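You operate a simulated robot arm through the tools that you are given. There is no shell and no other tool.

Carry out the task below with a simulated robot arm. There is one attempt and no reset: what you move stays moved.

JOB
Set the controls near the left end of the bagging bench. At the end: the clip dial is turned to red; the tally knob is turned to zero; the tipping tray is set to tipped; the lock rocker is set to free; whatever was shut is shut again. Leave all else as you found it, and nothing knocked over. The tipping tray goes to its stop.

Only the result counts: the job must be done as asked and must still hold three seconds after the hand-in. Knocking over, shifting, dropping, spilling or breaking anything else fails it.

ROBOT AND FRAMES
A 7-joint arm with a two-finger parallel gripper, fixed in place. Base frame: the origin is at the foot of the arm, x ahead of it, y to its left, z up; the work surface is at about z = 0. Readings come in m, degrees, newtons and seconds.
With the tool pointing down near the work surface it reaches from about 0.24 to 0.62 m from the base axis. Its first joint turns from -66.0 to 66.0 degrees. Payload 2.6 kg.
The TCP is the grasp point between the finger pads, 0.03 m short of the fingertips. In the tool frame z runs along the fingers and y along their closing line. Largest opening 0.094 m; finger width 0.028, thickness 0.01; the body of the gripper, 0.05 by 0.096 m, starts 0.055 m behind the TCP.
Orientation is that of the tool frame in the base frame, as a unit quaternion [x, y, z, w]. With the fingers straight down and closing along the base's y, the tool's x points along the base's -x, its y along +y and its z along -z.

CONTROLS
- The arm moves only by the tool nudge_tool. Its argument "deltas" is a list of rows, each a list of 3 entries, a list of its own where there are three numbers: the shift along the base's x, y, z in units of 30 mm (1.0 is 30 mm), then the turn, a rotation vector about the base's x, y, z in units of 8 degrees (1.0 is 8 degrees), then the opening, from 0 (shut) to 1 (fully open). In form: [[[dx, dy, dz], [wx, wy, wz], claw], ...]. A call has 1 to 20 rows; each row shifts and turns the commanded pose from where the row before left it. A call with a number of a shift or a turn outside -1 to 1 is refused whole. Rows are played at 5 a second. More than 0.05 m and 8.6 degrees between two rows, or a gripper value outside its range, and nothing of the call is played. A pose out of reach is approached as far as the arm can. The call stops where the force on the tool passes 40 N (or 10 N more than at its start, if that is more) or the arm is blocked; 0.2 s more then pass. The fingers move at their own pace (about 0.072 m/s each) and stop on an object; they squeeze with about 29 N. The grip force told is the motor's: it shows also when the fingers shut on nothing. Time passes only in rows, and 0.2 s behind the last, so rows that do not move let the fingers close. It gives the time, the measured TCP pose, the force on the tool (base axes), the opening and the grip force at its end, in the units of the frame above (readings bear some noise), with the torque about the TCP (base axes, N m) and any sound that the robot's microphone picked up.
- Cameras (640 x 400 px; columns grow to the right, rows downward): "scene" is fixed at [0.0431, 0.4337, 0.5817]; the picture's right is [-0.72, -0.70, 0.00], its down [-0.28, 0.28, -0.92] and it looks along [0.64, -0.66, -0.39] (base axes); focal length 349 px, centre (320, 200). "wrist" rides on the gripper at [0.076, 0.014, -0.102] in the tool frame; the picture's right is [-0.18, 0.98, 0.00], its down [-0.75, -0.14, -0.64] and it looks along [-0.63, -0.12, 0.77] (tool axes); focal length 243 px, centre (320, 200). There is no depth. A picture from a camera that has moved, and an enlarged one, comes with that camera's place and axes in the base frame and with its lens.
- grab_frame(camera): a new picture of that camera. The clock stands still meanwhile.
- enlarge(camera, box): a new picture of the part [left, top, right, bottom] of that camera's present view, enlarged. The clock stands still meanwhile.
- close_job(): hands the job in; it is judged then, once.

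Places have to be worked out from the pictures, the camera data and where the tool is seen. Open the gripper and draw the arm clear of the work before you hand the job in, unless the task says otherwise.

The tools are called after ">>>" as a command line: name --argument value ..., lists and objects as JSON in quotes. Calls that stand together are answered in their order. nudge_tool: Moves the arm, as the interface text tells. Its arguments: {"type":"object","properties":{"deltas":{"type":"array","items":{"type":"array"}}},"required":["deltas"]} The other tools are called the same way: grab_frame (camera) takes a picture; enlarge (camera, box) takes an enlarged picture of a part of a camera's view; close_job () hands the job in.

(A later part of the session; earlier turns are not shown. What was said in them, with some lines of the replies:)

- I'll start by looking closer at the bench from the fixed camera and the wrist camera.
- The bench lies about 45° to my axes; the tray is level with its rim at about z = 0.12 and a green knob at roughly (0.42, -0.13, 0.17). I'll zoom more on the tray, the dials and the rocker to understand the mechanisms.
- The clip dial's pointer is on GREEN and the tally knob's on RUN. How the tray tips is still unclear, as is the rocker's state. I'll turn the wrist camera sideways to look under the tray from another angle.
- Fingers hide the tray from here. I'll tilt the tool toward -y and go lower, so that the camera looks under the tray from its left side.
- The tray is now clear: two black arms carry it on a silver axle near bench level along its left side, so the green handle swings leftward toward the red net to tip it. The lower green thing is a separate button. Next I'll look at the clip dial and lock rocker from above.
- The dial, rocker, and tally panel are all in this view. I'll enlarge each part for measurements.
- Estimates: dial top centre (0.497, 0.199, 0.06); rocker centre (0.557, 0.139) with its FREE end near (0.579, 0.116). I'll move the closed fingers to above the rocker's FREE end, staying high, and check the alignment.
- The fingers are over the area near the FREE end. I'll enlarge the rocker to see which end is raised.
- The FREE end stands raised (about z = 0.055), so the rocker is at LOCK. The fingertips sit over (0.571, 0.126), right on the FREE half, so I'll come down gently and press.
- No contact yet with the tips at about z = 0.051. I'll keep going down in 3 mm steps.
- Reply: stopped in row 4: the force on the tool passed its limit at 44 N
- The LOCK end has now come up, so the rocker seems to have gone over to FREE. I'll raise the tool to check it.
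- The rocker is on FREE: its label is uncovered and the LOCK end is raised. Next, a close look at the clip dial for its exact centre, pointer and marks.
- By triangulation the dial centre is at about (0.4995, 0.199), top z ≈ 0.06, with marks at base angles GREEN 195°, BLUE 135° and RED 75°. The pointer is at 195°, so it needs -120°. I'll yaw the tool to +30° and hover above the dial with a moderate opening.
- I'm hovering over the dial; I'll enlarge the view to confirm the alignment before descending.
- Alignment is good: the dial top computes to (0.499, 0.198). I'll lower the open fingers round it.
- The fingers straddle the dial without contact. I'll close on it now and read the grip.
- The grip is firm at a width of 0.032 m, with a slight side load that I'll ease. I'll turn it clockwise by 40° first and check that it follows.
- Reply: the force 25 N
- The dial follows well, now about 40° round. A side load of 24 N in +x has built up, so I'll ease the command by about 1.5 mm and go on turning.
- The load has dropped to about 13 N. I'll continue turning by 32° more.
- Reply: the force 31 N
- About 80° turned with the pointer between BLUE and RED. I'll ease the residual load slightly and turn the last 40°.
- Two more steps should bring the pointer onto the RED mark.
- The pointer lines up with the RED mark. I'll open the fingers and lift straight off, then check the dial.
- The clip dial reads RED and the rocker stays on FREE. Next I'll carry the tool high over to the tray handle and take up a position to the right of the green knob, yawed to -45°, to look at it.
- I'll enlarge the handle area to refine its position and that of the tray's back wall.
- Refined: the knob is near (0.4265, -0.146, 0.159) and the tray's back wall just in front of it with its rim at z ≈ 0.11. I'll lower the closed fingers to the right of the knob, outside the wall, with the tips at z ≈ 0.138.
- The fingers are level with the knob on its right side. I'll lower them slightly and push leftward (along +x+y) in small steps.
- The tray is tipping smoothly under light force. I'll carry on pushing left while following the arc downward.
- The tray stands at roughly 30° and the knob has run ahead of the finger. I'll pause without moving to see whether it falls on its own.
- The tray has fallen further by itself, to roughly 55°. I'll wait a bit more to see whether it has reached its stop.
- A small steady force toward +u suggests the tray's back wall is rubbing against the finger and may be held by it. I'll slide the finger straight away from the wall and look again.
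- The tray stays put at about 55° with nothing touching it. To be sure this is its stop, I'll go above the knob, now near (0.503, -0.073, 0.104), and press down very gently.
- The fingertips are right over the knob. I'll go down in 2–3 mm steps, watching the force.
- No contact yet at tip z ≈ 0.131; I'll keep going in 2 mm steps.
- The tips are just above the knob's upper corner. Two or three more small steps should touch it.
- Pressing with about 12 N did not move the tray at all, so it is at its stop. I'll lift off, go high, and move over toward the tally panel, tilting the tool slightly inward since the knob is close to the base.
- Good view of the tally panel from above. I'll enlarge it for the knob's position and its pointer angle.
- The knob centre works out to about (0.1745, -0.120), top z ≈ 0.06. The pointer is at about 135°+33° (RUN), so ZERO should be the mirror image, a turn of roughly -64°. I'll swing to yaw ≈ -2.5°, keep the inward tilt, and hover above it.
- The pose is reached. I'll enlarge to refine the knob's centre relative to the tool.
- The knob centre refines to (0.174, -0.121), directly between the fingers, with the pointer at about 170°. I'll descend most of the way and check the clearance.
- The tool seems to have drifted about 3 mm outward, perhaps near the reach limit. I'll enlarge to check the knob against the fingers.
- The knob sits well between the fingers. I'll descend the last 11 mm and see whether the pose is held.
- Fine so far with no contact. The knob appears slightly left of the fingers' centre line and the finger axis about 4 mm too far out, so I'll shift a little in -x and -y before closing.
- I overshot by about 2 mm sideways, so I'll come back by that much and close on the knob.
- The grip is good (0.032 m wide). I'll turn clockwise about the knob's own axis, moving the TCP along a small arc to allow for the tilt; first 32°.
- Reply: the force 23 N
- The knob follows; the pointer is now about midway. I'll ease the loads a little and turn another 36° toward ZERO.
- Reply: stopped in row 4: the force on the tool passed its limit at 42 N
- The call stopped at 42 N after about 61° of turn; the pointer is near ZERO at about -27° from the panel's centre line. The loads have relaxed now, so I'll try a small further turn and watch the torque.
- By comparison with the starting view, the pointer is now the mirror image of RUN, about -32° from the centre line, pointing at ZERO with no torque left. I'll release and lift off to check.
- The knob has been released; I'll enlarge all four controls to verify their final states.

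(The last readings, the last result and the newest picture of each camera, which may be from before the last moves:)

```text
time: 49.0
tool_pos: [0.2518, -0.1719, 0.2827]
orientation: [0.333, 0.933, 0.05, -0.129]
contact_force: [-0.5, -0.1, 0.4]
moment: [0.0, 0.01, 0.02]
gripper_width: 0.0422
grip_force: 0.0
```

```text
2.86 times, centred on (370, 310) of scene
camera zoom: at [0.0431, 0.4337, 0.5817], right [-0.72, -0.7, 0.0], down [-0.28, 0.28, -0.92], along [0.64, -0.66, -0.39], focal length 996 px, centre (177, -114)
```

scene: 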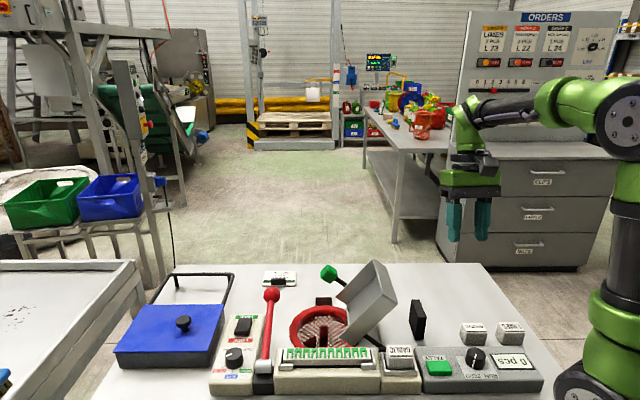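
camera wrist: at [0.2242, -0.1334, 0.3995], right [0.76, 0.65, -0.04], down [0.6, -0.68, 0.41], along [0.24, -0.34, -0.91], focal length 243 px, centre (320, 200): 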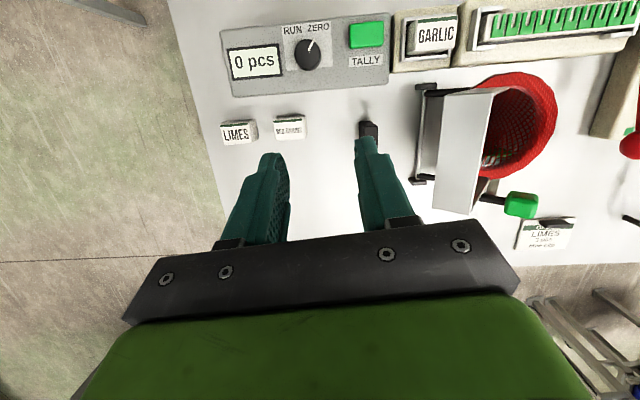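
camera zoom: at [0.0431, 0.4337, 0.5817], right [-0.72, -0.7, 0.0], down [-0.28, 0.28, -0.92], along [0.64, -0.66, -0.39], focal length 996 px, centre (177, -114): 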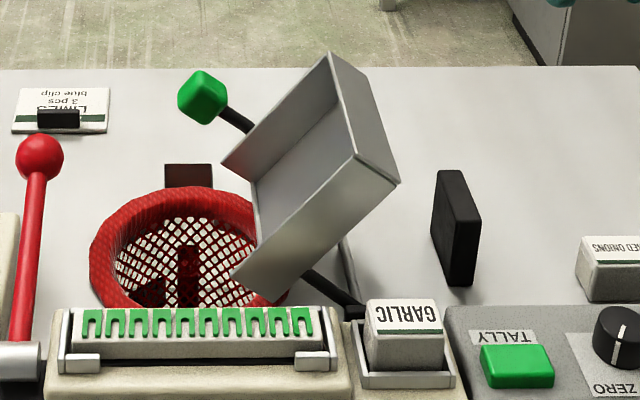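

All four controls look right: the tally pointer is on ZERO (about 31° from the centre line, mirroring RUN), the dial is on RED, the rocker on FREE and the tray tipped at its stop. I'll open the gripper, untilt and raise the arm well clear, then take a final look.

>>> nudge_tool --deltas '[[[0.2, 0.3, 0.8], [0, 0, 0], 0.8], [[0.4, 0.5, 0.8], [-0.6, -0.75, 0], 1.0], [[0.4, 0.6, 0.8], [-0.6, -0.75, 0], 1.0], [[0.4, 0.6, 0.8], [0, 0, 0.5], 1.0], [[0.4, 0.6, 0.6], [0, 0, 0.5], 1.0], [[0.4, 0.6, 0.2], [0, 0, 0.5], 1.0], [[0, 0, 0], [0, 0, 0], 1.0], [[0, 0, 0], [0, 0, 0], 1.0], [[0, 0, 0], [0, 0, 0], 1.0]]'

>>> grab_frame --camera "scene"

>>> grab_frame --camera "wrist"

```text
time: 51.0
tool_pos: [0.3183, -0.077, 0.4062]
orientation: [0.236, 0.972, 0.007, -0.003]
contact_force: [0.1, 0.0, -1.1]
moment: [-0.01, 0.01, -0.01]
gripper_width: 0.0938
grip_force: 0.0
```

```text
taken
```

scene: 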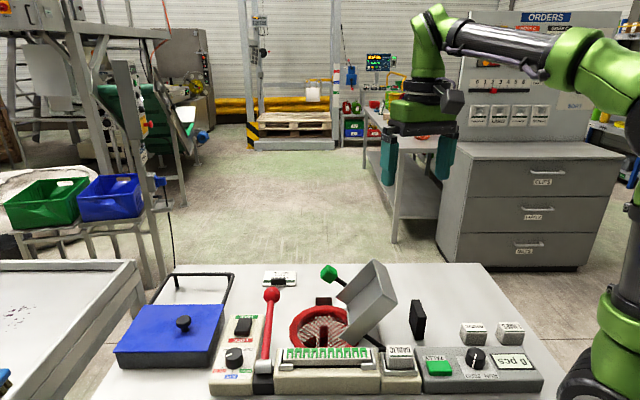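

```text
taken
camera wrist: at [0.2561, -0.0302, 0.508], right [0.61, 0.79, 0.01], down [0.61, -0.48, 0.63], along [0.5, -0.38, -0.77], focal length 243 px, centre (320, 200)
```

wrist: 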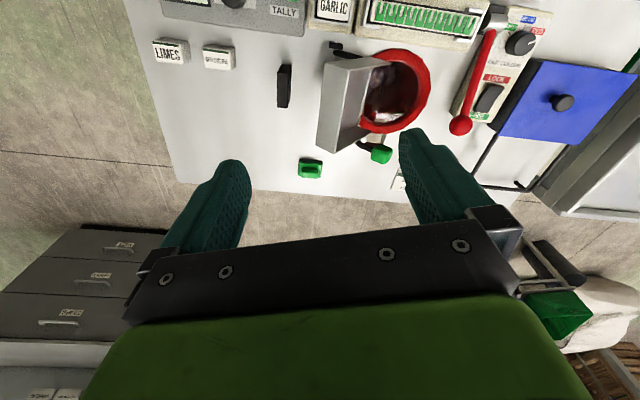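

Everything is unchanged and the arm is clear with the gripper open. I'll take one last enlarged look at the clip dial from above to confirm its alignment with RED.

>>> enlarge --camera "wrist" --box '[460, 0, 580, 130]'

```text
3.08 times, centred on (520, 65) of wrist
camera zoom: at [0.2561, -0.0302, 0.508], right [0.61, 0.79, 0.01], down [0.61, -0.48, 0.63], along [0.5, -0.38, -0.77], focal length 746 px, centre (-295, 615)
```

zoom: 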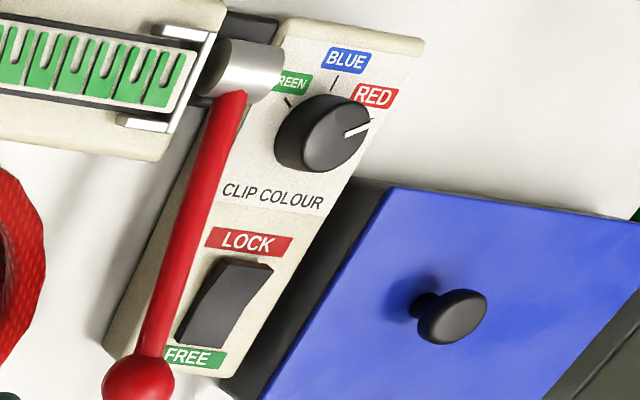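

The dial points at RED and the rocker sits on FREE. The tray is tipped against its stop, the tally knob is on ZERO, nothing else has moved and the arm is clear, so I'm handing the job in.

>>> close_job

```text
The job is handed in.
```

The four controls are set as asked, and I've handed the job in. I checked each one in close-up pictures before handing in; I haven't seen how it was judged.

- **Clip dial:** turned from green to red, and the pointer lines up with the red mark.
- **Tally knob:** turned from run to zero. The pointer sits on the zero side at the mirror of where it was for run, within about 2 degrees. The panel has no tick mark there to check against.
- **Tipping tray:** tipped to about 55 degrees. It stayed there with nothing touching it, and a 12 N push on the handle did not move it, so I take that as its stop.
- **Lock rocker:** pressed over to free. The free label is uncovered and the lock end is raised.

I opened nothing during the job, so there was nothing to shut again. Nothing else looked moved or knocked over in the last pictures. The gripper is open and the arm is raised clear of the bench.
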